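You operate a simulated robot arm through the tools that you are given. There is no shell and no other tool. Be economical: measure what you need, move in short steps, check, and stop when the job is done.

The job below is to be done with a simulated robot arm. You get a single attempt, and the scene is never put back.

JOB
Turn the four discs to the numbers on the DISCS chart so that the green lamp lights.

Only the result counts: the job must be done as asked and must still hold three seconds after the hand-in. Knocking over, shifting, dropping, spilling or breaking anything else fails it.

ROBOT AND FRAMES
A 7-joint arm with a fingered hand, fixed in place. Base frame: the origin is at the foot of the arm, x ahead of it, y to its left, z up. Lengths are in mm, angles in degrees, forces in N, time in s.
With the tool pointing down near the work surface it reaches from about 220 to 760 mm from the base axis. Its first joint turns from -166.0 to 166.0 degrees. Payload 4 kg.
The TCP is the grasp point between the finger pads, 28 mm short of the fingertips. In the tool frame z runs along the fingers and y along their closing line. Largest opening 168 mm; the body of the gripper starts 79 mm behind the TCP. The gripper is a hand of 4 fingers: y runs from the thumb to the fingers, the wrist lies at [0, 0, -249] in the tool frame, and closing takes about 1.5 s.
Orientation is that of the tool frame in the base frame, as a unit quaternion [x, y, z, w]. With the fingers straight down and closing along the base's y, the tool's x points along the base's -x, its y along +y and its z along -z.

CONTROLS
- The arm moves only by the tool send_rows. Its argument "motion" is a list of rows, each a list of 6 numbers: the shift along the tool's x, y, z in mm, then the turn, a rotation vector about the tool's x, y, z in degrees. In form: [[x, y, z, ax, ay, az], ...]. A call has 1 to 8 rows; each row shifts and turns the commanded pose from where the row before left it, along the tool's axes as they then stand. "claw" is the gripper command, from -1 (fully open) to 1 (shut), values between in proportion, set as the call begins (left out, the last holds). A row lasts 0.2 s, in which the tool goes at most 50 mm and 8.6 degrees; a call with a longer step from one row to the next is refused whole, and so is a gripper value outside its range. A pose out of reach is approached as far as the arm can. The call stops where the force on the tool passes 40 N (or 10 N more than at its start, if that is more) or the arm is blocked; 0.2 s more then pass. Each finger travels about 153 mm/s and halts on what it meets, pressing with about 24 N; the grip force reading is that of the motor and also rises with nothing between the fingers. The clock runs only during rows and for 0.2 s after the last one: add rows that do not move to give the fingers time. The reply holds the time, the measured pose of the TCP, the force on the tool along the base axes, the opening and the grip force, in the units named above and with some noise, with the torque about the TCP (base axes, N m) and any sound that the robot's microphone picked up.
- Cameras (640 x 400 px; columns grow to the right, rows downward): "scene" is fixed at [49.8, 501.2, 1256.6]; the picture's right is [0.34, -0.94, 0.00], its down [-0.76, -0.27, -0.59] and it looks along [0.55, 0.20, -0.81] (base axes); focal length 310 px, centre (320, 200). "wrist" rides on the gripper at [60, -60, -110] in the tool frame; the picture's right is [0.71, 0.71, 0.00], its down [-0.56, 0.56, -0.61] and it looks along [-0.43, 0.43, 0.79] (tool axes); focal length 265 px, centre (320, 200). There is no depth. A picture from a camera that has moved, and an enlarged one, comes with that camera's place and axes in the base frame and with its lens.
- get_image(camera): a new picture of that camera. The clock stands still meanwhile.
- raise_lower(by): slides the trunk up (or, below 0, down) by that many mm; the arm rides with it, the base frame stays. It gives what a move gives, with no picture.
- finger_targets(finger1, finger2, finger3, thumb_bend): sets how far each is bent, from 0 (flat) to 1 (curled in); at 0.3 the hand is open as for a grip, at 0.7 the pads meet at the TCP. One left out holds its place. A second passes; each finger stops where it meets its share of the squeeze, and holds until it gets a number again. A gripper value or a shape takes the hand back. It gives what a move gives, with no picture; readings hold the bend of each and the force on the fingers (four entries, about 0 where the hand has none), thumb and palm.
- preshape(shape): the hand has 4 fingers and takes this shape, open, in about a second: jaw (thumb against the fingers, like two jaws); tri (thumb and two fingers); tip (a fingertip pinch); poke (one finger out to press); point (the index stretched); flat (the hand flat); cup (the hand cupped); fist (a fist). The gripper value then closes the fingers along that shape, each until it touches; the sizes above hold for jaw. It gives what a move gives, with no picture.
- zoom(camera, box): a new picture of the part [left, top, right, bottom] of that camera's present view, enlarged. The clock stands still meanwhile.
- hand_in(): hands the job in; it is judged then, once.

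Go step by step. Nothing tells you positions but the pictures and the camera data: compare them with the known pose of the tool, close in by small moves and look again before you grip or let go. The budget is 120 turns and 64 pictures, counting those below and the enlarged ones. Unless the task says otherwise, let go and move clear before handing in, and close with one line.

The tools are called after "Request:" as a command line: name --pt "numbers of a row" for each row, then --argument value for the rest, lists and objects as JSON in quotes. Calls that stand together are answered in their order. send_rows: Moves the arm, as the interface text tells. Its arguments: {"type":"object","properties":{"motion":{"type":"array","items":{"type":"array","items":{"type":"number"}}},"claw":{"type":"number"}},"required":["motion"]} The other tools are called the same way: raise_lower (by) slides the trunk up or down; preshape (shape) gives the hand a shape; finger_targets (finger1, finger2, finger3, thumb_bend) moves the fingers one by one; get_image (camera) takes a picture; zoom (camera, box) takes an enlarged picture of a part of a camera's view; hand_in () hands the job in.

At the start:

```text
clock: 0.0
tool_pos: [376.6, 370.7, 970.6]
orientation: [0.0, 1.0, 0.0, 0.001]
ft_force: [0.1, -0.3, 0.3]
torque: [-0.01, -0.01, 0.01]
opening: 167.9
gripper_force: 0.0
shape: jaw
bend: [0.3, 0.3, 0.3, 0.3]
finger forces: [0.0, 0.1, 0.1, 0.0, 0.0, 0.0]
trunk travel left (down, up): [-409.0, 181.0]
```

scene: 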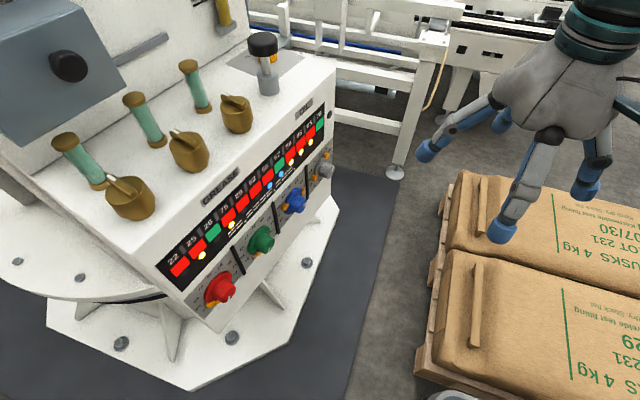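
wrist: 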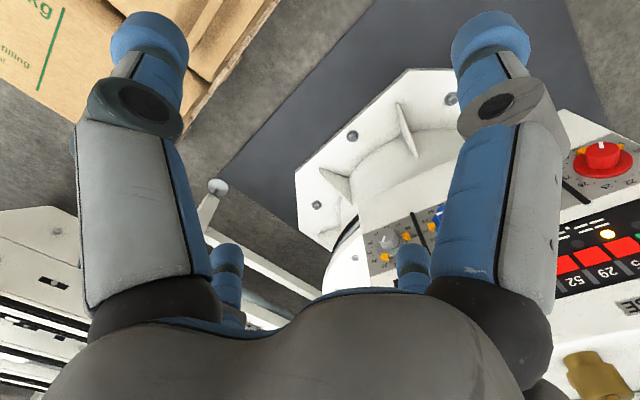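

I see a control console with four coloured knobs (red, green, blue, grey) on its side and a lamp panel above. I'll zoom in to find the chart and read the dials.

Request:
zoom --camera "scene" --box '[150, 80, 350, 330]'

Request:
zoom --camera "scene" --box '[0, 0, 320, 200]'

Request:
zoom --camera "wrist" --box '[340, 120, 640, 320]'

```text
1.60 times, centred on (250, 205) of scene
camera zoom: at [49.8, 501.2, 1256.6], right [0.34, -0.94, 0.0], down [-0.76, -0.27, -0.59], along [0.55, 0.2, -0.81], focal length 496 px, centre (432, 192)
```

zoom: 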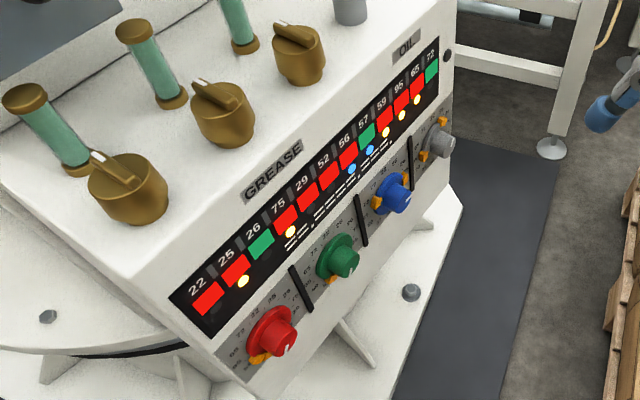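

```text
2.00 times, centred on (160, 100) of scene
camera zoom: at [49.8, 501.2, 1256.6], right [0.34, -0.94, 0.0], down [-0.76, -0.27, -0.59], along [0.55, 0.2, -0.81], focal length 621 px, centre (640, 400)
```

zoom: 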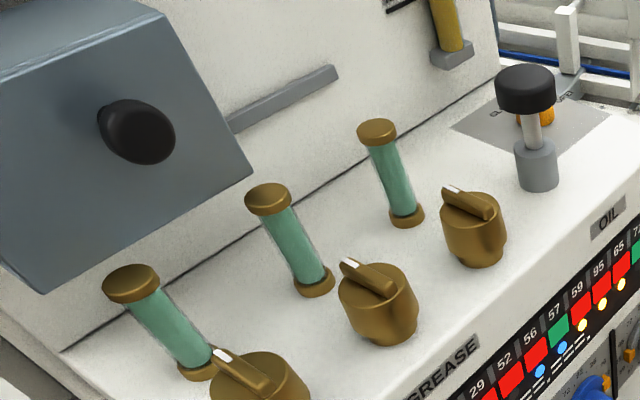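

```text
2.00 times, centred on (490, 220) of wrist
camera zoom: at [314.8, 310.2, 1080.0], right [-0.71, 0.71, 0.0], down [0.56, 0.56, 0.61], along [0.43, 0.43, -0.79], focal length 531 px, centre (-20, 160)
```

zoom: 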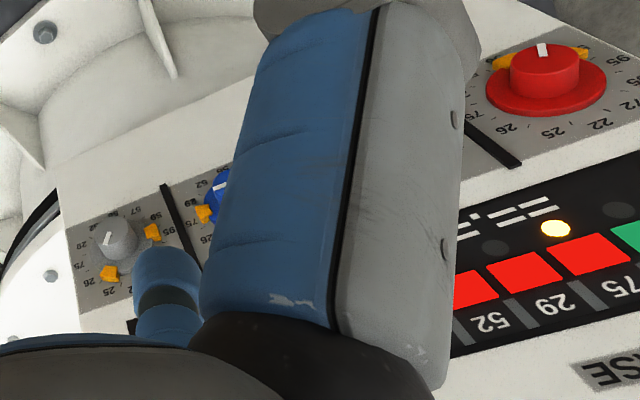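

The dials' row runs roughly from (164,718,757) red to (471,642,750) grey, and the face looks toward the arm. I'll turn the hand to point at the panel so the wrist camera can read it.

Request:
send_rows --pt "0 -20 0 -8.5 0 0" --pt "0 -20 0 -8.5 0 0" --pt "0 0 0 -8.5 0 0" --pt "0 0 0 -8.5 0 0" --pt "0 0 0 -8.5 0 0" --pt "0 0 0 -8.5 0 0" --pt "0 0 0 -8.5 0 0" --pt "0 0 0 -8.5 0 0"

Request:
get_image --camera "wrist"

```text
clock: 1.8
tool_pos: [374.9, 332.4, 967.0]
orientation: [0.0, 0.829, 0.56, 0.001]
ft_force: [-0.5, 0.4, 0.0]
torque: [-0.01, 0.0, -0.03]
opening: 167.9
gripper_force: 0.1
shape: jaw
bend: [0.3, 0.3, 0.3, 0.3]
finger forces: [0.0, 0.1, 0.0, 0.1, 0.0, 0.0]
trunk travel left (down, up): [-409.0, 181.0]
```

```text
58 pictures are left
camera wrist: at [315.0, 206.7, 952.1], right [-0.71, 0.26, 0.66], down [0.56, -0.36, 0.75], along [0.43, 0.89, 0.11], focal length 265 px, centre (320, 200)
```

wrist: 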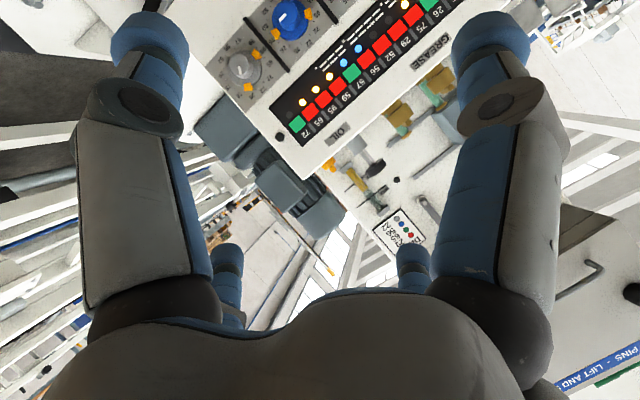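

There is a small chart on the console's back wall with coloured dots and numbers, near (400,235). I'll zoom on it.

Request:
zoom --camera "wrist" --box '[370, 200, 450, 260]'

Request:
zoom --camera "wrist" --box '[200, 0, 460, 160]'

```text
6.67 times, centred on (410, 230) of wrist
camera zoom: at [315.0, 206.7, 952.1], right [-0.71, 0.26, 0.66], down [0.56, -0.36, 0.75], along [0.43, 0.89, 0.11], focal length 1769 px, centre (-280, 0)
```

zoom: 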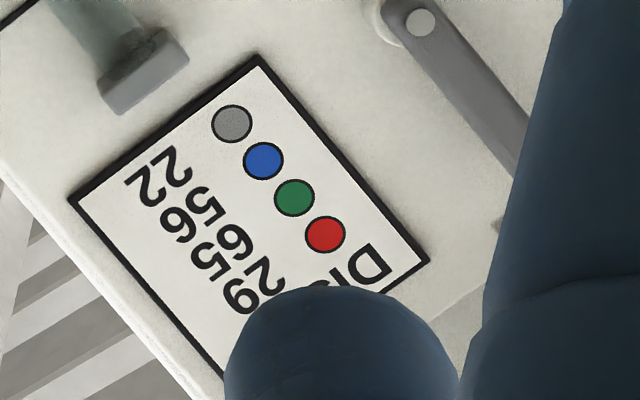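

```text
2.46 times, centred on (330, 80) of wrist
camera zoom: at [315.0, 206.7, 952.1], right [-0.71, 0.26, 0.66], down [0.56, -0.36, 0.75], along [0.43, 0.89, 0.11], focal length 653 px, centre (295, 495)
```

zoom: 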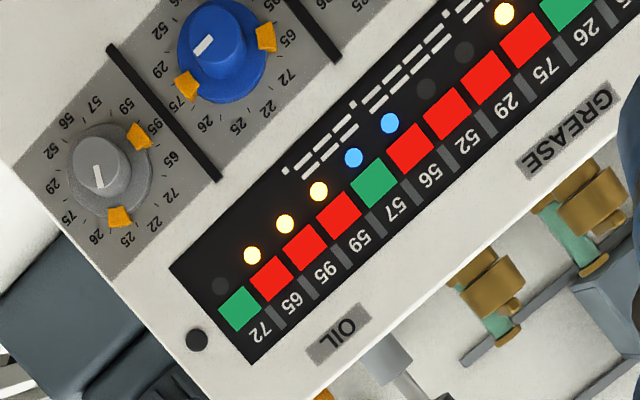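

The chart appears to say red 2?, green ?5, blue 5?, grey 22. The view is upside down, so 6 and 9 are still ambiguous. I'll shift slightly and look again.

Request:
send_rows --pt "-30 0 0 -8.5 0 0" --pt "-20 0 0 0 0 0"

Request:
get_image --camera "wrist"

```text
clock: 2.4
tool_pos: [427.3, 331.0, 968.3]
orientation: [0.0, 0.785, 0.62, 0.0]
ft_force: [-0.1, 0.4, -1.1]
torque: [-0.03, -0.02, 0.03]
opening: 168.0
gripper_force: 0.0
shape: jaw
bend: [0.3, 0.3, 0.3, 0.3]
finger forces: [0.0, 0.1, 0.1, 0.0, 0.1, 0.0]
trunk travel left (down, up): [-409.0, 181.0]
```

```text
55 pictures are left
camera wrist: at [366.7, 209.9, 934.4], right [-0.71, 0.16, 0.69], down [0.56, -0.47, 0.69], along [0.43, 0.87, 0.24], focal length 265 px, centre (320, 200)
```

wrist: 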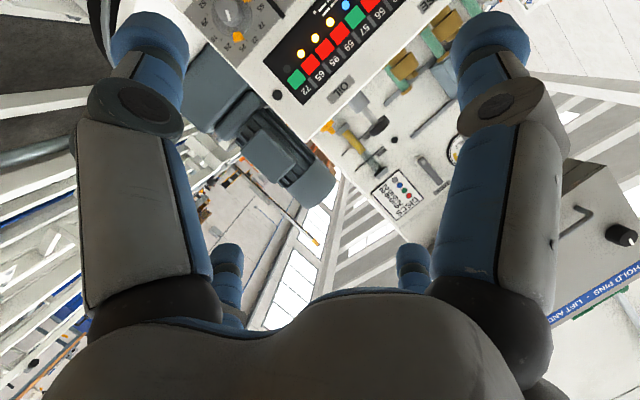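

Request:
zoom --camera "wrist" --box '[360, 160, 440, 230]'

```text
5.71 times, centred on (400, 195) of wrist
camera zoom: at [366.7, 209.9, 934.4], right [-0.71, 0.16, 0.69], down [0.56, -0.47, 0.69], along [0.43, 0.87, 0.24], focal length 1517 px, centre (-137, 229)
```

zoom: 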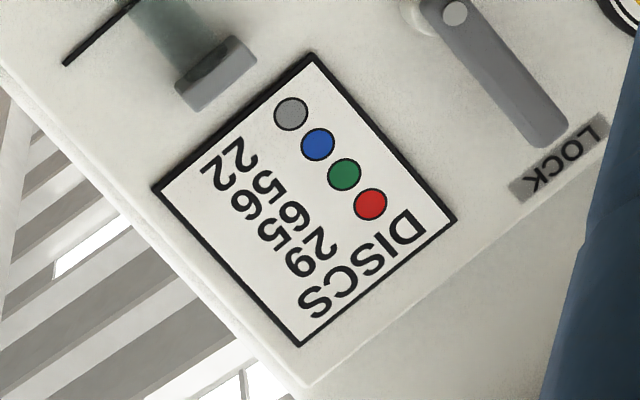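

Request:
zoom --camera "wrist" --box '[383, 174, 407, 198]'

```text
16.00 times, centred on (395, 186) of wrist
camera zoom: at [366.7, 209.9, 934.4], right [-0.71, 0.16, 0.69], down [0.56, -0.47, 0.69], along [0.43, 0.87, 0.24], focal length 4246 px, centre (-880, 424)
```

zoom: 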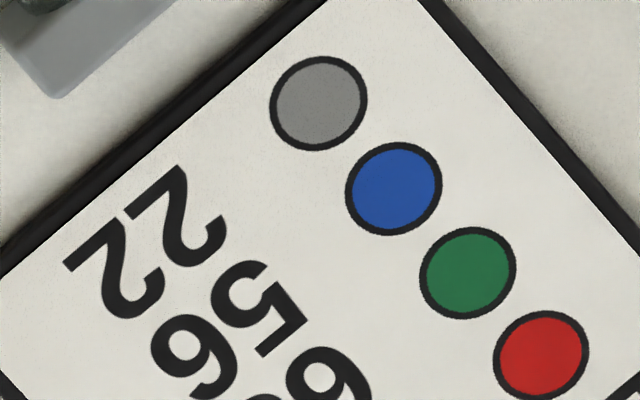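

Request:
zoom --camera "wrist" --box '[386, 184, 410, 208]'

```text
16.00 times, centred on (398, 196) of wrist
camera zoom: at [366.7, 209.9, 934.4], right [-0.71, 0.16, 0.69], down [0.56, -0.47, 0.69], along [0.43, 0.87, 0.24], focal length 4246 px, centre (-928, 264)
```

zoom: 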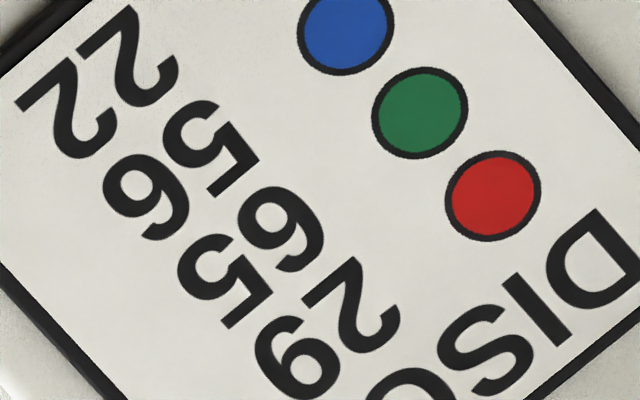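

The chart reads red 26, green 65, blue 56, grey 22. I'll lower the hand and square it to the panel to read the dials.

Request:
send_rows --pt "0 0 0 -6.7 0 0" --pt "0 0 0 -6.7 0 0" --pt "20 -45 0 0 0 0" --pt "20 -45 0 0 0 0" --pt "20 -45 0 0 0 0" --pt "20 -45 0 0 0 0" --pt "20 -45 0 0 0 0" --pt "0 -35 0 0 0 0"

Request:
get_image --camera "wrist"

```text
clock: 4.2
tool_pos: [323.1, 330.8, 706.3]
orientation: [-0.001, 0.707, 0.707, 0.001]
ft_force: [-0.4, 0.2, -0.3]
torque: [0.02, -0.02, -0.01]
opening: 168.0
gripper_force: 0.0
shape: jaw
bend: [0.3, 0.3, 0.3, 0.3]
finger forces: [0.0, 0.0, 0.0, 0.0, 0.0, 0.1]
trunk travel left (down, up): [-409.0, 181.0]
```

```text
51 pictures are left
camera wrist: at [263.1, 219.8, 646.3], right [-0.71, 0.0, 0.71], down [0.56, -0.61, 0.56], along [0.43, 0.79, 0.43], focal length 265 px, centre (320, 200)
```

wrist: 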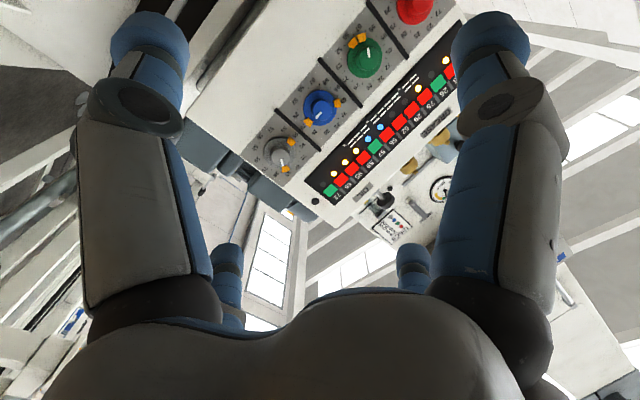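

Request:
zoom --camera "wrist" --box '[240, 70, 350, 180]'

Request:
zoom --camera "wrist" --box '[330, 0, 450, 90]'

```text
3.64 times, centred on (295, 125) of wrist
camera zoom: at [263.1, 219.8, 646.3], right [-0.71, 0.0, 0.71], down [0.56, -0.61, 0.56], along [0.43, 0.79, 0.43], focal length 965 px, centre (411, 473)
```

zoom: 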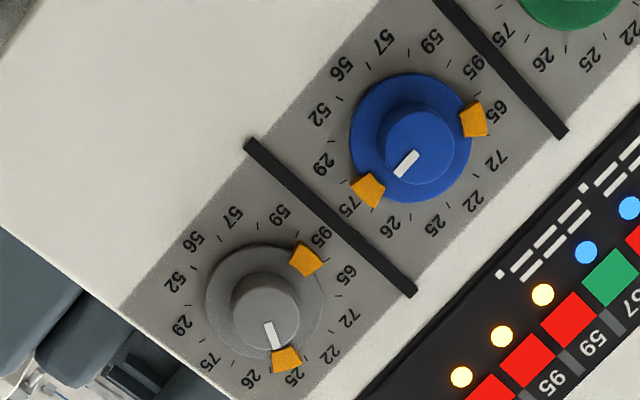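

```text
4.44 times, centred on (390, 45) of wrist
camera zoom: at [263.1, 219.8, 646.3], right [-0.71, 0.0, 0.71], down [0.56, -0.61, 0.56], along [0.43, 0.79, 0.43], focal length 1180 px, centre (9, 889)
```

zoom: 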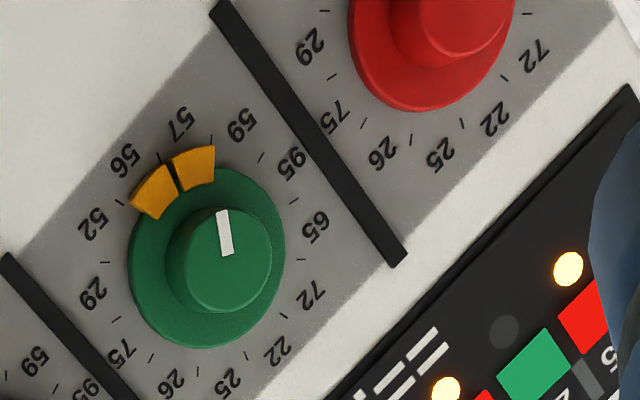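

Each disc has a white pointer on the knob and orange tabs at its rim, and the numbers run clockwise on the panel. I'll move closer to inspect.

Request:
send_rows --pt "0 0 45 0 -7 0" --pt "0 0 45 0 -7 0" --pt "0 0 45 0 0 0" --pt "0 0 45 0 0 0" --pt "20 0 20 0 0 0"

Request:
get_image --camera "wrist"

Request:
get_image --camera "scene"

```text
clock: 5.4
tool_pos: [337.4, 535.4, 708.6]
orientation: [0.087, 0.703, 0.701, 0.086]
ft_force: [-0.3, 0.3, -0.5]
torque: [-0.02, 0.01, 0.02]
opening: 167.8
gripper_force: 0.0
shape: jaw
bend: [0.3, 0.3, 0.3, 0.3]
finger forces: [0.0, 0.0, 0.1, 0.0, 0.0, 0.0]
trunk travel left (down, up): [-409.0, 181.0]
```

```text
48 pictures are left
camera wrist: at [252.4, 442.3, 646.6], right [-0.69, 0.17, 0.71], down [0.39, -0.73, 0.56], along [0.61, 0.66, 0.43], focal length 265 px, centre (320, 200)
```

wrist: 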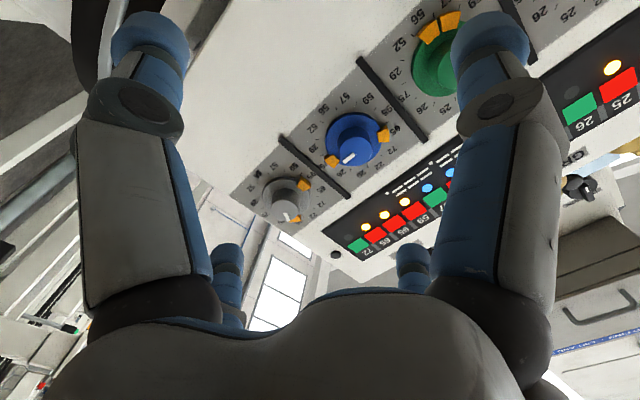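

```text
47 pictures are left
```

scene: 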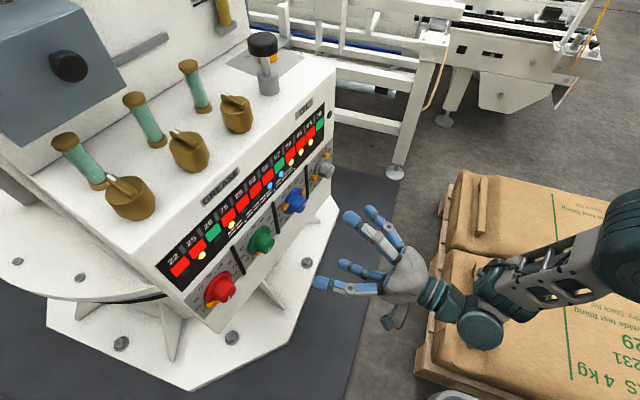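

Request:
zoom --camera "wrist" --box '[240, 90, 420, 230]'

Request:
zoom --camera "scene" --box '[190, 140, 350, 310]'

```text
2.86 times, centred on (330, 160) of wrist
camera zoom: at [252.4, 442.3, 646.6], right [-0.69, 0.17, 0.71], down [0.39, -0.73, 0.56], along [0.61, 0.66, 0.43], focal length 758 px, centre (291, 314)
```

zoom: 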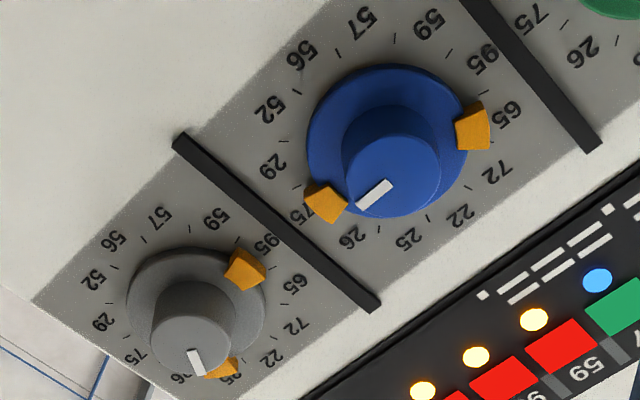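

```text
2.35 times, centred on (270, 225) of scene
camera zoom: at [49.8, 501.2, 1256.6], right [0.34, -0.94, 0.0], down [-0.76, -0.27, -0.59], along [0.55, 0.2, -0.81], focal length 730 px, centre (438, 141)
```

zoom: 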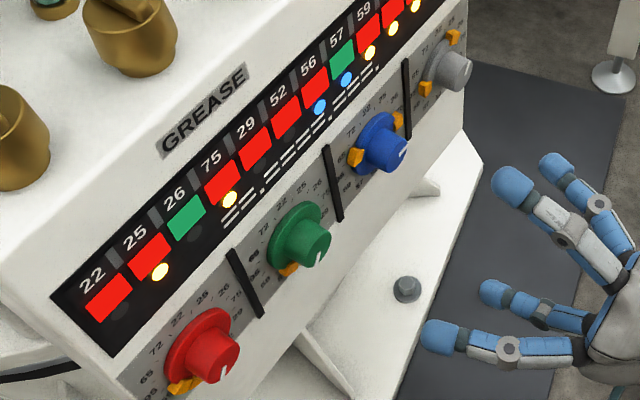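

The pointers read grey 25 (30° from the top) and blue 75 (90°). Green looks like 59 and red still needs reading, and the orange tabs look like end stops. I'll try the fingertip pinch shape and look at it.

Request:
preshape --shape "tip"

Request:
get_image --camera "wrist"

Request:
zoom --camera "scene" --box '[190, 140, 430, 340]'

```text
clock: 6.3
tool_pos: [336.8, 533.2, 706.2]
orientation: [0.086, 0.703, 0.701, 0.086]
ft_force: [-0.1, -0.5, -0.4]
torque: [0.02, 0.01, 0.0]
opening: 168.2
gripper_force: 0.0
shape: tip
bend: [0.11, 0.3, 0.11, 0.3]
finger forces: [0.1, 0.0, 0.1, 0.0, 0.0, 0.1]
trunk travel left (down, up): [-409.0, 181.0]
```

```text
44 pictures are left
camera wrist: at [252.1, 441.9, 646.5], right [-0.69, 0.17, 0.71], down [0.39, -0.73, 0.56], along [0.61, 0.66, 0.43], focal length 265 px, centre (320, 200)
```

wrist: 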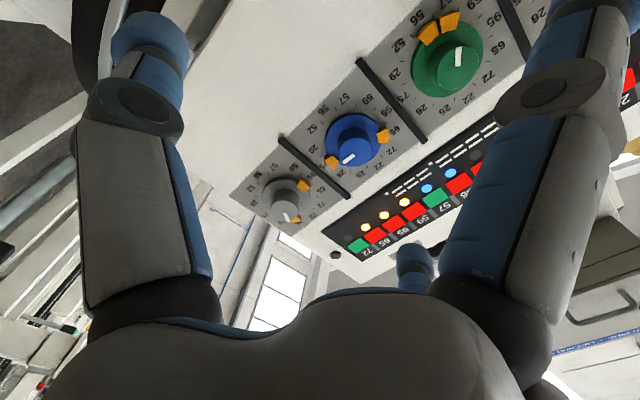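

```text
2.00 times, centred on (310, 240) of scene
camera zoom: at [49.8, 501.2, 1256.6], right [0.34, -0.94, 0.0], down [-0.76, -0.27, -0.59], along [0.55, 0.2, -0.81], focal length 621 px, centre (340, 120)
```

zoom: 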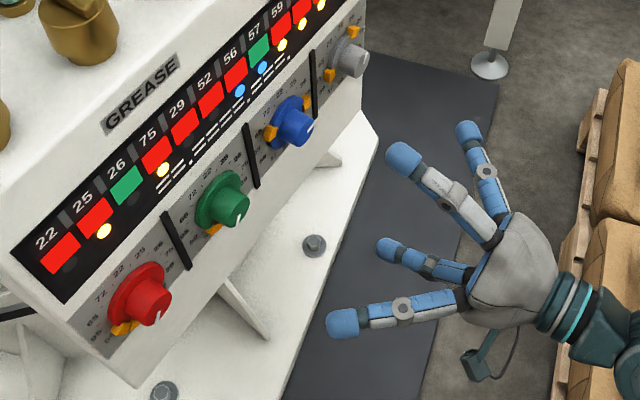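

The hand is a four-digit radial one, so a four-finger "jaw" closing suits a knob well. I'll pre-close to about half, move in front of the blue knob and look.

Request:
preshape --shape "jaw"

Request:
send_rows --pt "0 0 0 0 0 0" --pt "-2 22 15 0 0 0" --pt "-2 22 15 0 0 0" --pt "0 0 20 0 0 0" --pt "0 0 19 0 0 0" --claw 0.1

Request:
get_image --camera "wrist"

Request:
zoom --camera "scene" --box '[190, 120, 390, 300]'

```text
clock: 7.2
tool_pos: [336.6, 533.4, 706.6]
orientation: [0.086, 0.702, 0.701, 0.087]
ft_force: [-0.1, -0.1, 1.0]
torque: [0.02, 0.01, 0.0]
opening: 167.6
gripper_force: 0.1
shape: jaw
bend: [0.3, 0.3, 0.3, 0.3]
finger forces: [0.0, 0.0, 0.1, 0.0, 0.0, 0.0]
trunk travel left (down, up): [-409.0, 181.0]
```

```text
clock: 8.4
tool_pos: [359.0, 598.3, 751.4]
orientation: [0.085, 0.702, 0.701, 0.088]
ft_force: [-0.4, -0.1, 0.7]
torque: [0.01, -0.01, 0.03]
opening: 76.1
gripper_force: 0.1
shape: jaw
bend: [0.37, 0.37, 0.37, 0.37]
finger forces: [0.0, 0.0, 0.0, 0.0, 0.0, 0.2]
trunk travel left (down, up): [-409.0, 181.0]
```

```text
42 pictures are left
camera wrist: at [273.6, 505.9, 691.2], right [-0.69, 0.17, 0.71], down [0.39, -0.73, 0.56], along [0.61, 0.66, 0.43], focal length 265 px, centre (320, 200)
```

wrist: 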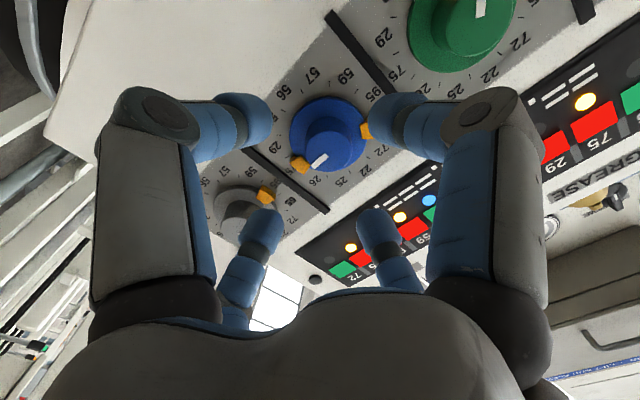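

```text
2.22 times, centred on (290, 210) of scene
camera zoom: at [49.8, 501.2, 1256.6], right [0.34, -0.94, 0.0], down [-0.76, -0.27, -0.59], along [0.55, 0.2, -0.81], focal length 690 px, centre (387, 178)
```

zoom: 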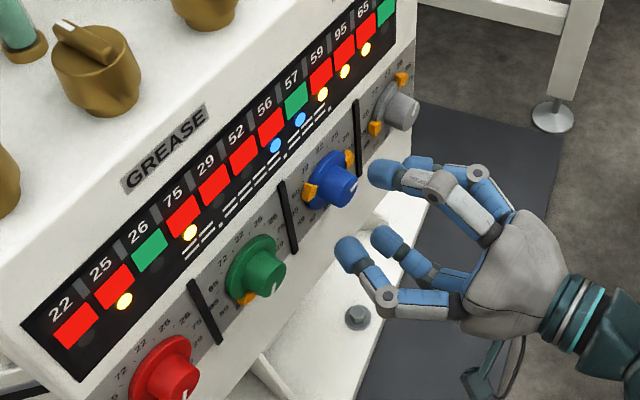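

Request:
zoom --camera "wrist" --box '[260, 80, 400, 200]'

Request:
zoom --camera "scene" --box '[270, 160, 350, 230]'

```text
3.33 times, centred on (330, 140) of wrist
camera zoom: at [273.6, 505.9, 691.2], right [-0.69, 0.17, 0.71], down [0.39, -0.73, 0.56], along [0.61, 0.66, 0.43], focal length 885 px, centre (287, 400)
```

zoom: 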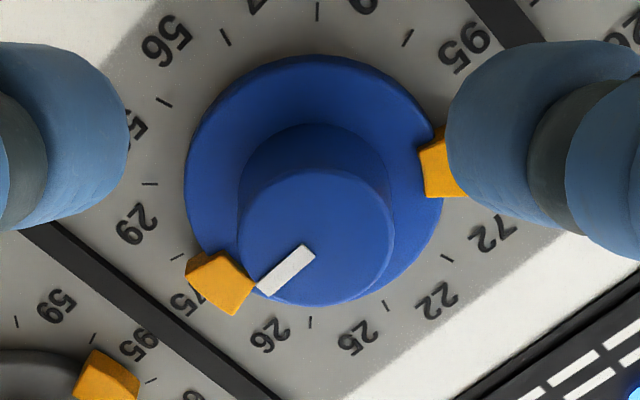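

```text
5.71 times, centred on (310, 195) of scene
camera zoom: at [49.8, 501.2, 1256.6], right [0.34, -0.94, 0.0], down [-0.76, -0.27, -0.59], along [0.55, 0.2, -0.81], focal length 1773 px, centre (377, 229)
```

zoom: 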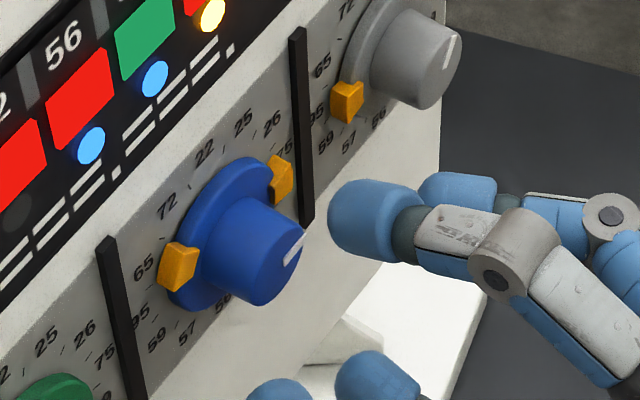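

The blue knob is roughly centred, about 56 mm ahead of the TCP and offset (+4,+4.5) mm. I'll correct that and advance.

Request:
send_rows --pt "3.5 4 0 0 0 0" --pt "0 0 15 0 0 0" --pt "0 0 15 0 0 0" --pt "0 0 10 0 0 0"

Request:
get_image --camera "wrist"

Request:
zoom --camera "scene" --box '[270, 150, 370, 240]'

```text
clock: 9.4
tool_pos: [366.4, 638.3, 753.0]
orientation: [0.086, 0.702, 0.701, 0.086]
ft_force: [0.1, 0.6, -0.2]
torque: [0.04, 0.02, -0.02]
opening: 76.0
gripper_force: 0.1
shape: jaw
bend: [0.37, 0.37, 0.37, 0.37]
finger forces: [0.0, 0.0, 0.1, 0.0, 0.1, 0.0]
trunk travel left (down, up): [-409.0, 181.0]
```

```text
38 pictures are left
camera wrist: at [280.4, 546.3, 693.3], right [-0.69, 0.17, 0.71], down [0.39, -0.73, 0.56], along [0.61, 0.66, 0.43], focal length 265 px, centre (320, 200)
```

wrist: 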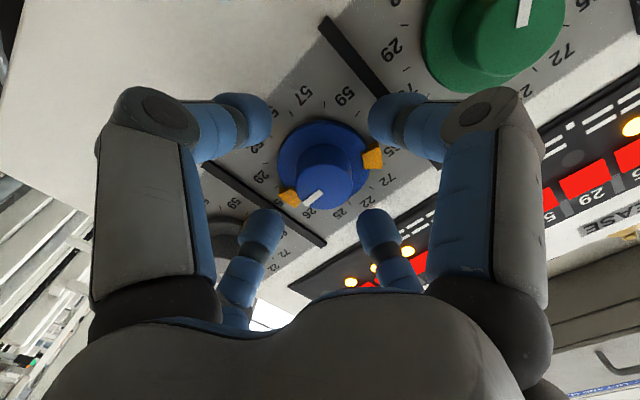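

```text
4.44 times, centred on (320, 195) of scene
camera zoom: at [49.8, 501.2, 1256.6], right [0.34, -0.94, 0.0], down [-0.76, -0.27, -0.59], along [0.55, 0.2, -0.81], focal length 1379 px, centre (320, 222)
```

zoom: 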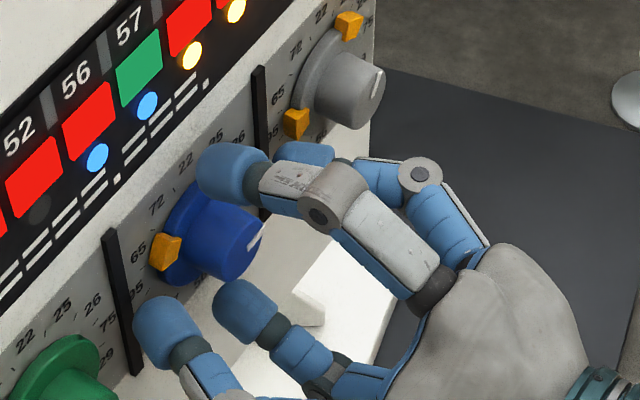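

The tips surround the blue knob with about 12 mm overlap. I'll advance a little and close.

Request:
send_rows --pt "1.5 1.5 6 0 0 0" --pt "0 0 0 0 0 0"

Request:
send_rows --pt "0 0 0 0 0 0" --pt "0 0 0 0 0 0" --pt "0 0 0 0 0 0" --pt "0 0 0 0 0 0" --pt "0 0 0 0 0 0" --claw 1

Request:
get_image --camera "wrist"

```text
clock: 10.0
tool_pos: [365.7, 644.3, 755.2]
orientation: [0.086, 0.702, 0.702, 0.087]
ft_force: [-0.8, -0.2, 0.3]
torque: [-0.02, 0.02, -0.01]
opening: 75.9
gripper_force: 0.1
shape: jaw
bend: [0.37, 0.37, 0.37, 0.37]
finger forces: [0.1, 0.0, 0.1, 0.0, 0.1, 0.0]
trunk travel left (down, up): [-409.0, 181.0]
```

```text
clock: 11.2
tool_pos: [365.5, 644.6, 755.2]
orientation: [0.085, 0.703, 0.701, 0.087]
ft_force: [1.3, 4.3, 2.6]
torque: [0.03, -0.02, -0.01]
opening: 27.9
gripper_force: 23.8
shape: jaw
bend: [0.76, 0.76, 0.76, 0.55]
finger forces: [20.5, 21.4, 21.4, 0.0, 21.2, 0.1]
trunk travel left (down, up): [-409.0, 181.0]
```

```text
36 pictures are left
camera wrist: at [279.8, 553.1, 695.5], right [-0.69, 0.17, 0.71], down [0.39, -0.73, 0.56], along [0.61, 0.66, 0.43], focal length 265 px, centre (320, 200)
```

wrist: 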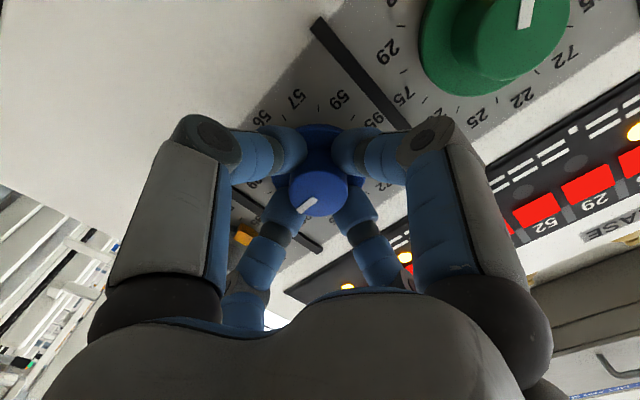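

All four digits hold the blue knob. I'll turn it clockwise (about +z) by 30° and check.

Request:
send_rows --pt "0 0 0 0 0 7.5" --pt "0 0 0 0 0 7.5" --pt "0 0 0 0 0 7.5" --pt "0 0 0 0 0 7.5"

Request:
get_image --camera "wrist"

```text
clock: 12.2
tool_pos: [365.6, 643.4, 756.7]
orientation: [0.266, 0.656, 0.7, -0.098]
ft_force: [6.3, 12.4, 2.2]
torque: [0.04, 0.0, -0.04]
opening: 27.9
gripper_force: 24.4
shape: jaw
bend: [0.76, 0.76, 0.76, 0.55]
finger forces: [20.0, 20.8, 21.0, 0.0, 20.4, 0.1]
trunk travel left (down, up): [-409.0, 181.0]
```

```text
35 pictures are left
camera wrist: at [258.6, 558.1, 733.9], right [-0.25, 0.06, 0.97], down [0.59, -0.78, 0.2], along [0.77, 0.62, 0.16], focal length 265 px, centre (320, 200)
```

wrist: 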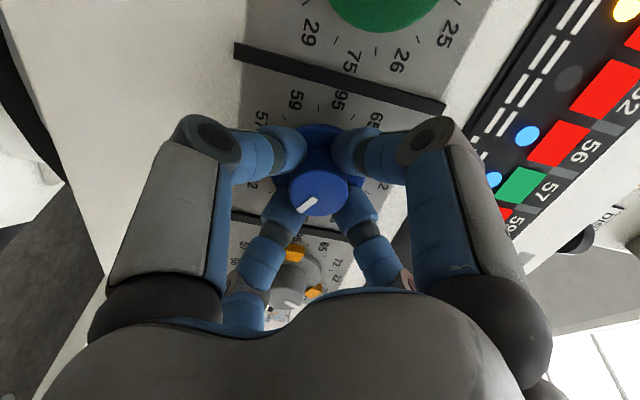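

The knob followed the hand with no noticeable torque. I'll continue by 60°.

Request:
send_rows --pt "0 0 0 0 0 7.5" --pt "0 0 0 0 0 7.5" --pt "0 0 0 0 0 7.5" --pt "0 0 0 0 0 7.5" --pt "0 0 0 0 0 7.5" --pt "0 0 0 0 0 7.5" --pt "0 0 0 0 0 7.5" --pt "0 0 0 0 0 7.5"

Request:
get_image --camera "wrist"

```text
clock: 14.0
tool_pos: [366.0, 644.9, 756.5]
orientation: [0.559, 0.436, 0.556, -0.435]
ft_force: [8.7, 13.2, -1.0]
torque: [-0.04, -0.01, -0.05]
opening: 28.0
gripper_force: 24.4
shape: jaw
bend: [0.76, 0.76, 0.76, 0.55]
finger forces: [20.1, 21.2, 21.7, 0.1, 20.5, 0.0]
trunk travel left (down, up): [-409.0, 181.0]
```

```text
34 pictures are left
camera wrist: at [280.8, 552.8, 816.3], right [0.69, -0.17, 0.71], down [0.39, -0.73, -0.56], along [0.61, 0.66, -0.44], focal length 265 px, centre (320, 200)
```

wrist: 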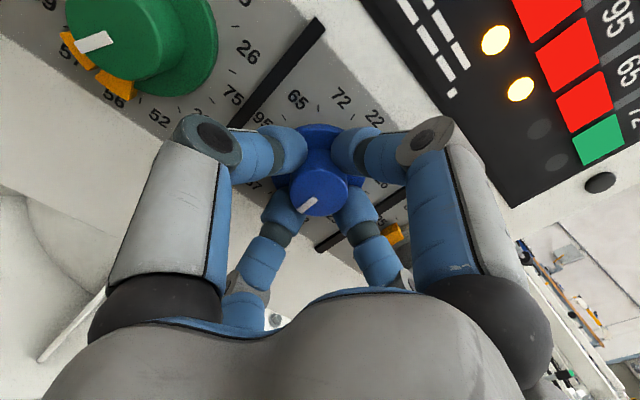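

The blue turn is done. I'll open, back off and check the pointer.

Request:
send_rows --pt "0 0 0 0 0 0" --pt "0 0 0 0 0 0" --pt "0 0 0 0 0 0" --pt "0 0 -25 0 0 0" --pt "0 0 -25 0 0 0" --pt "0 0 -15 0 0 0" --claw 0.1

Request:
get_image --camera "wrist"

Request:
zoom --camera "wrist" --box '[250, 60, 410, 210]'

```text
clock: 15.4
tool_pos: [349.1, 580.7, 757.3]
orientation: [0.557, 0.436, 0.557, -0.435]
ft_force: [-0.4, 0.5, -0.2]
torque: [0.05, 0.01, 0.02]
opening: 75.2
gripper_force: 0.0
shape: jaw
bend: [0.37, 0.37, 0.37, 0.37]
finger forces: [0.0, 0.0, 0.0, 0.1, 0.0, 0.1]
trunk travel left (down, up): [-409.0, 181.0]
```

```text
33 pictures are left
camera wrist: at [264.0, 488.3, 817.4], right [0.69, -0.17, 0.71], down [0.39, -0.73, -0.56], along [0.61, 0.66, -0.44], focal length 265 px, centre (320, 200)
```

wrist: 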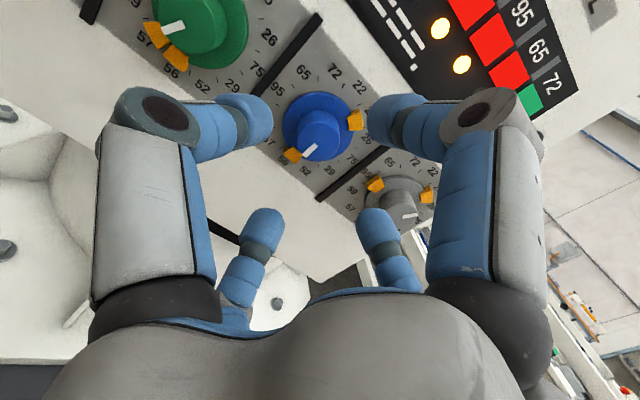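

```text
2.67 times, centred on (330, 135) of wrist
camera zoom: at [264.0, 488.3, 817.4], right [0.69, -0.17, 0.71], down [0.39, -0.73, -0.56], along [0.61, 0.66, -0.44], focal length 708 px, centre (293, 373)
```

zoom: 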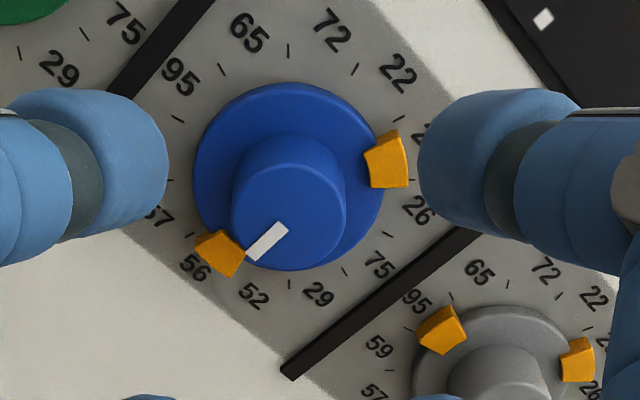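

The orange tabs turn with the disc, and the white pointer now stands at 180°, which is 56. Next I'll shift 108 mm to the green knob.

Request:
send_rows --pt "0 -36 0 0 0 0" --pt "0 -36 0 0 0 0" --pt "0 -36 0 0 0 0" --pt "0 0 0 0 0 0"

Request:
get_image --camera "wrist"

Request:
zoom --camera "wrist" --box '[250, 60, 410, 210]'

```text
clock: 16.4
tool_pos: [242.0, 606.2, 757.7]
orientation: [0.558, 0.436, 0.557, -0.434]
ft_force: [0.4, 1.0, -0.1]
torque: [0.01, 0.02, 0.0]
opening: 75.3
gripper_force: 0.0
shape: jaw
bend: [0.37, 0.37, 0.37, 0.37]
finger forces: [0.0, 0.1, 0.1, 0.1, 0.1, 0.1]
trunk travel left (down, up): [-409.0, 181.0]
```

```text
31 pictures are left
camera wrist: at [156.7, 514.0, 818.0], right [0.69, -0.17, 0.71], down [0.39, -0.73, -0.56], along [0.61, 0.66, -0.44], focal length 265 px, centre (320, 200)
```

wrist: 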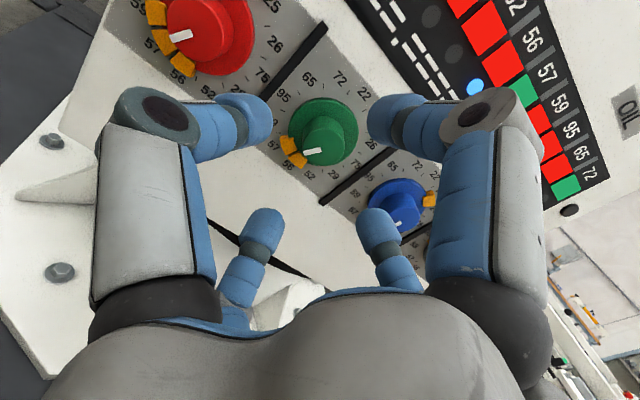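

```text
2.67 times, centred on (330, 135) of wrist
camera zoom: at [156.7, 514.0, 818.0], right [0.69, -0.17, 0.71], down [0.39, -0.73, -0.56], along [0.61, 0.66, -0.44], focal length 708 px, centre (293, 373)
```

zoom: 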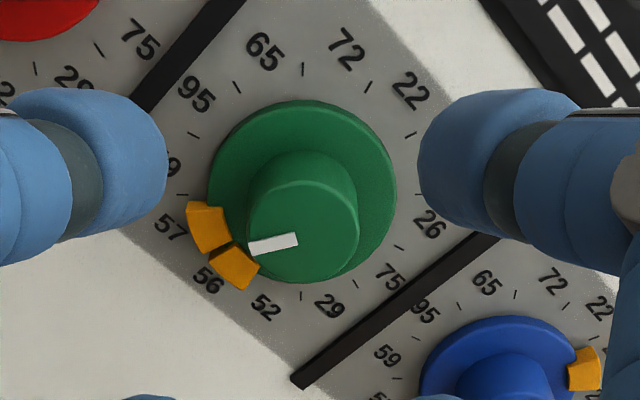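

Green's pointer reads about 212° (57), and its target 65 is at 300°. I'll unwind the hand by 90°, centre it and move in.

Request:
send_rows --pt "1.4 2.4 0 0 0 -8" --pt "0 0 0 0 0 -8" --pt "0 0 0 0 0 -8" --pt "0 0 0 0 0 -8" --pt "0 0 0 0 0 -8" --pt "0 0 0 0 0 -8" --pt "0 0 0 0 0 -8" --pt "0 0 0 0 0 -8"

Request:
send_rows --pt "0 0 0 0 0 -8.5" --pt "0 0 0 0 0 -8.5" --pt "0 0 0 0 0 -8" --pt "0 0 20 0 0 0" --pt "0 0 20 0 0 0" --pt "0 0 8 0 0 0" --pt "0 0 5 0 0 0"

Request:
get_image --camera "wrist"

```text
clock: 18.2
tool_pos: [246.5, 605.7, 757.6]
orientation: [0.241, 0.666, 0.702, -0.072]
ft_force: [0.7, 0.1, -0.4]
torque: [0.01, -0.02, -0.01]
opening: 75.2
gripper_force: 0.1
shape: jaw
bend: [0.37, 0.37, 0.37, 0.37]
finger forces: [0.0, 0.1, 0.1, 0.0, 0.0, 0.1]
trunk travel left (down, up): [-409.0, 181.0]
```

```text
clock: 19.8
tool_pos: [260.8, 658.5, 757.6]
orientation: [0.092, 0.702, 0.702, 0.081]
ft_force: [1.2, -0.3, -0.2]
torque: [-0.01, 0.03, 0.0]
opening: 75.4
gripper_force: 0.0
shape: jaw
bend: [0.37, 0.37, 0.37, 0.37]
finger forces: [0.0, 0.0, 0.1, 0.1, 0.0, 0.0]
trunk travel left (down, up): [-409.0, 181.0]
```

```text
29 pictures are left
camera wrist: at [174.5, 566.5, 698.8], right [-0.67, 0.17, 0.72], down [0.4, -0.73, 0.55], along [0.62, 0.66, 0.43], focal length 265 px, centre (320, 200)
```

wrist: 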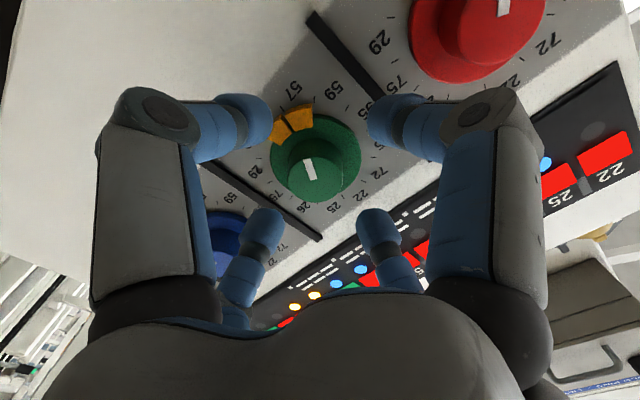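

Request:
send_rows --pt "-3 -3 3 0 0 0.6" --pt "0 0 0 0 0 0"

Request:
send_rows --pt "0 0 0 0 0 0" --pt "0 0 0 0 0 0" --pt "0 0 0 0 0 0" --pt "0 0 0 0 0 0" --pt "0 0 0 0 0 0" --claw 1

Request:
get_image --camera "wrist"

```text
clock: 20.4
tool_pos: [264.4, 660.3, 755.5]
orientation: [0.095, 0.701, 0.703, 0.076]
ft_force: [0.2, 0.2, -0.2]
torque: [0.01, 0.02, 0.0]
opening: 75.3
gripper_force: 0.0
shape: jaw
bend: [0.37, 0.37, 0.37, 0.37]
finger forces: [0.0, 0.0, 0.1, 0.0, 0.1, 0.1]
trunk travel left (down, up): [-409.0, 181.0]
```

```text
clock: 21.6
tool_pos: [264.0, 659.4, 754.6]
orientation: [0.096, 0.701, 0.702, 0.077]
ft_force: [1.3, 4.0, -0.3]
torque: [0.02, -0.03, 0.02]
opening: 26.6
gripper_force: 24.4
shape: jaw
bend: [0.76, 0.76, 0.76, 0.57]
finger forces: [21.0, 21.3, 20.9, 0.1, 21.0, 0.1]
trunk travel left (down, up): [-409.0, 181.0]
```

```text
28 pictures are left
camera wrist: at [176.8, 568.6, 696.2], right [-0.67, 0.17, 0.73], down [0.41, -0.73, 0.54], along [0.62, 0.66, 0.42], focal length 265 px, centre (320, 200)
```

wrist: 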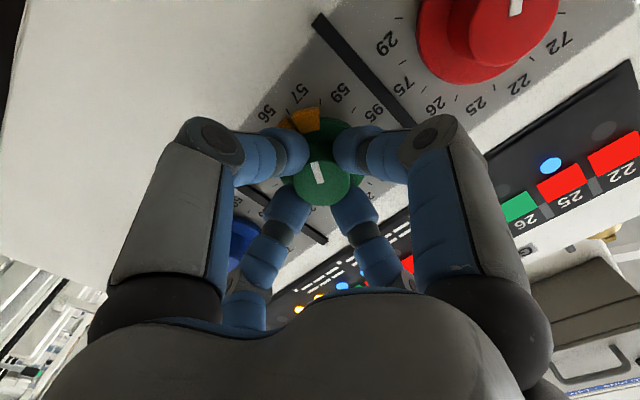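

Green is held, with the pointer near 210°. I'll turn it +90° in two calls.

Request:
send_rows --pt "0 0 0 0 0 7.5" --pt "0 0 0 0 0 7.5" --pt "0 0 0 0 0 7.5" --pt "0 0 0 0 0 7.5" --pt "0 0 0 0 0 7.5" --pt "0 0 0 0 0 7.5"

Request:
send_rows --pt "0 0 0 0 0 7.5" --pt "0 0 0 0 0 7.5" --pt "0 0 0 0 0 7.5" --pt "0 0 0 0 0 7.5" --pt "0 0 0 0 0 7.5" --pt "0 0 0 0 0 7.5" --pt "0 0 0 0 0 0"

Request:
send_rows --pt "0 0 0 0 0 0" --pt "0 0 0 0 0 0" --pt "0 0 0 0 0 0" --pt "0 0 -25 0 0 0" --pt "0 0 -25 0 0 0" --pt "0 0 -15 0 0 0" --claw 0.1

Request:
zoom --camera "wrist" --box '[250, 60, 410, 210]'

```text
clock: 23.0
tool_pos: [263.2, 660.7, 754.4]
orientation: [0.358, 0.611, 0.678, -0.199]
ft_force: [0.5, -0.2, -1.0]
torque: [-0.09, -0.01, 0.07]
opening: 26.6
gripper_force: 24.0
shape: jaw
bend: [0.76, 0.76, 0.76, 0.57]
finger forces: [21.4, 21.2, 21.6, 0.0, 22.0, 0.0]
trunk travel left (down, up): [-409.0, 181.0]
```

```text
clock: 24.6
tool_pos: [262.9, 660.1, 753.5]
orientation: [0.563, 0.429, 0.55, -0.443]
ft_force: [-3.3, -1.3, -7.1]
torque: [-0.19, 0.05, 0.13]
opening: 26.1
gripper_force: 24.0
shape: jaw
bend: [0.76, 0.76, 0.76, 0.57]
finger forces: [20.8, 21.0, 23.8, 0.0, 23.1, 0.1]
trunk travel left (down, up): [-409.0, 181.0]
```

```text
clock: 26.0
tool_pos: [248.7, 596.5, 755.5]
orientation: [0.564, 0.428, 0.551, -0.443]
ft_force: [-0.5, -0.7, -0.2]
torque: [-0.03, 0.02, 0.02]
opening: 75.3
gripper_force: 0.1
shape: jaw
bend: [0.37, 0.37, 0.37, 0.37]
finger forces: [0.0, 0.0, 0.0, 0.1, 0.1, 0.0]
trunk travel left (down, up): [-409.0, 181.0]
```

```text
2.67 times, centred on (330, 135) of wrist
camera zoom: at [164.2, 504.9, 817.1], right [0.7, -0.17, 0.69], down [0.38, -0.73, -0.57], along [0.6, 0.66, -0.45], focal length 708 px, centre (293, 373)
```

zoom: 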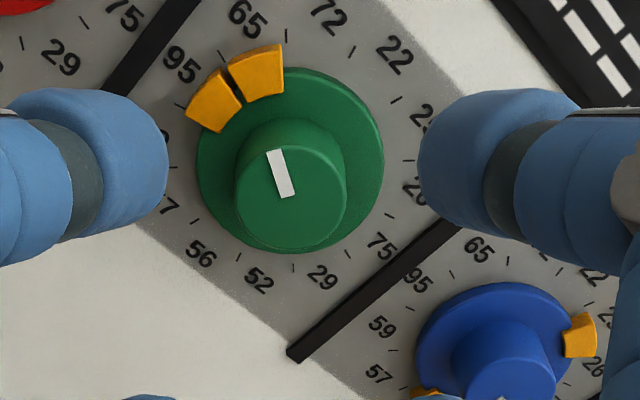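

Green's pointer is at about 298°, which is 65. Next is red.

Request:
send_rows --pt "0 -35 0 0 0 0" --pt "0 -35 0 0 0 0" --pt "0 -35 0 0 0 0" --pt "0 0 0 0 0 0"

Request:
zoom --camera "wrist" --box '[240, 40, 420, 220]'

```text
clock: 27.0
tool_pos: [146.5, 624.1, 758.4]
orientation: [0.563, 0.429, 0.551, -0.442]
ft_force: [-0.1, 0.0, 0.2]
torque: [-0.01, 0.01, 0.0]
opening: 75.2
gripper_force: 0.1
shape: jaw
bend: [0.37, 0.37, 0.37, 0.37]
finger forces: [0.1, 0.0, 0.0, 0.1, 0.1, 0.0]
trunk travel left (down, up): [-409.0, 181.0]
```

```text
2.22 times, centred on (330, 130) of wrist
camera zoom: at [61.1, 531.6, 820.7], right [0.7, -0.17, 0.69], down [0.38, -0.73, -0.57], along [0.6, 0.66, -0.45], focal length 590 px, centre (298, 356)
```

zoom: 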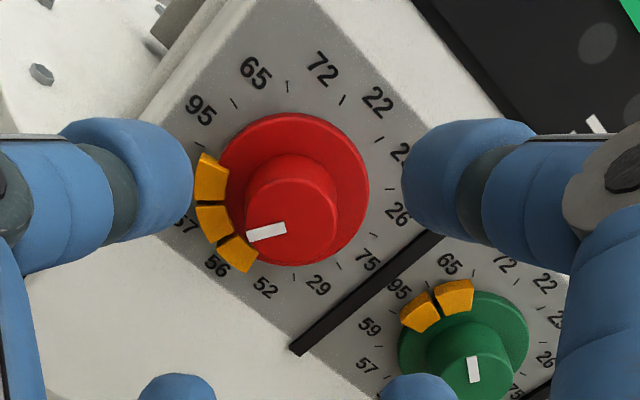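

Red reads 57 (about 212°) and its target 26 is at 60°, so the turn is −150°. I'll centre and advance in the current hand orientation.

Request:
send_rows --pt "-1.5 -3 0 0 0 0" --pt "0 0 20 0 0 0" --pt "0 0 20 0 0 0" --pt "0 0 15 0 0 0" --pt "0 0 8 0 0 0" --pt "0 0 0 0 0 0"

Request:
get_image --camera "wrist"

```text
clock: 28.4
tool_pos: [157.7, 685.2, 755.1]
orientation: [0.563, 0.428, 0.551, -0.442]
ft_force: [-0.3, 0.0, -0.1]
torque: [-0.03, -0.01, 0.02]
opening: 74.9
gripper_force: 0.0
shape: jaw
bend: [0.37, 0.37, 0.37, 0.37]
finger forces: [0.0, 0.0, 0.0, 0.1, 0.0, 0.0]
trunk travel left (down, up): [-409.0, 181.0]
```

```text
25 pictures are left
camera wrist: at [73.6, 593.2, 817.2], right [0.7, -0.17, 0.69], down [0.38, -0.73, -0.57], along [0.6, 0.66, -0.45], focal length 265 px, centre (320, 200)
```

wrist: 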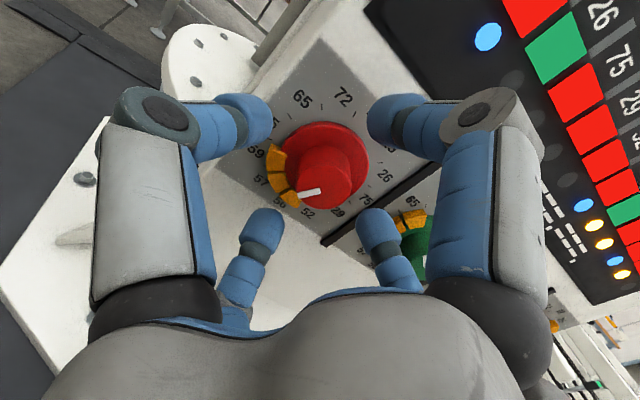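

Centred. Closing on red and turning −60° first.

Request:
send_rows --pt "1 1 1 0 0 0" --pt "0 0 0 0 0 0" --pt "0 0 0 0 0 0" --pt "0 0 0 0 0 0" --pt "0 0 0 0 0 0" --pt "0 0 0 0 0 0" --claw 1

Request:
send_rows --pt "0 0 0 0 0 -7.5" --pt "0 0 0 0 0 -7.5" --pt "0 0 0 0 0 -7.5" --pt "0 0 0 0 0 -7.5" --pt "0 0 0 0 0 -7.5" --pt "0 0 0 0 0 -7.5" --pt "0 0 0 0 0 -7.5" --pt "0 0 0 0 0 -7.5"

Request:
get_image --camera "wrist"

```text
clock: 29.8
tool_pos: [159.0, 686.2, 756.2]
orientation: [0.564, 0.429, 0.551, -0.442]
ft_force: [-0.8, 1.7, -1.6]
torque: [-0.05, 0.03, 0.02]
opening: 25.4
gripper_force: 24.1
shape: jaw
bend: [0.76, 0.76, 0.76, 0.58]
finger forces: [21.1, 21.7, 22.5, 0.0, 20.5, 0.1]
trunk travel left (down, up): [-409.0, 181.0]
```

```text
clock: 31.6
tool_pos: [157.7, 685.0, 753.3]
orientation: [0.272, 0.655, 0.696, -0.107]
ft_force: [-1.9, 6.5, -17.1]
torque: [-0.28, 0.14, 0.09]
opening: 25.3
gripper_force: 24.1
shape: jaw
bend: [0.76, 0.76, 0.76, 0.58]
finger forces: [22.0, 20.3, 22.7, 0.0, 24.8, 0.0]
trunk travel left (down, up): [-409.0, 181.0]
```

```text
24 pictures are left
camera wrist: at [51.4, 598.9, 734.9], right [-0.23, 0.06, 0.97], down [0.6, -0.78, 0.19], along [0.77, 0.62, 0.14], focal length 265 px, centre (320, 200)
```

wrist: 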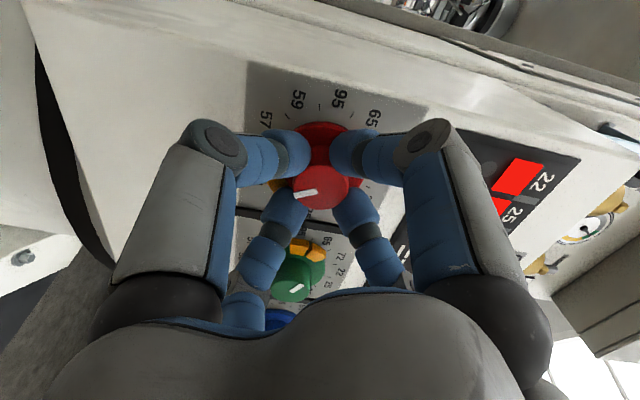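

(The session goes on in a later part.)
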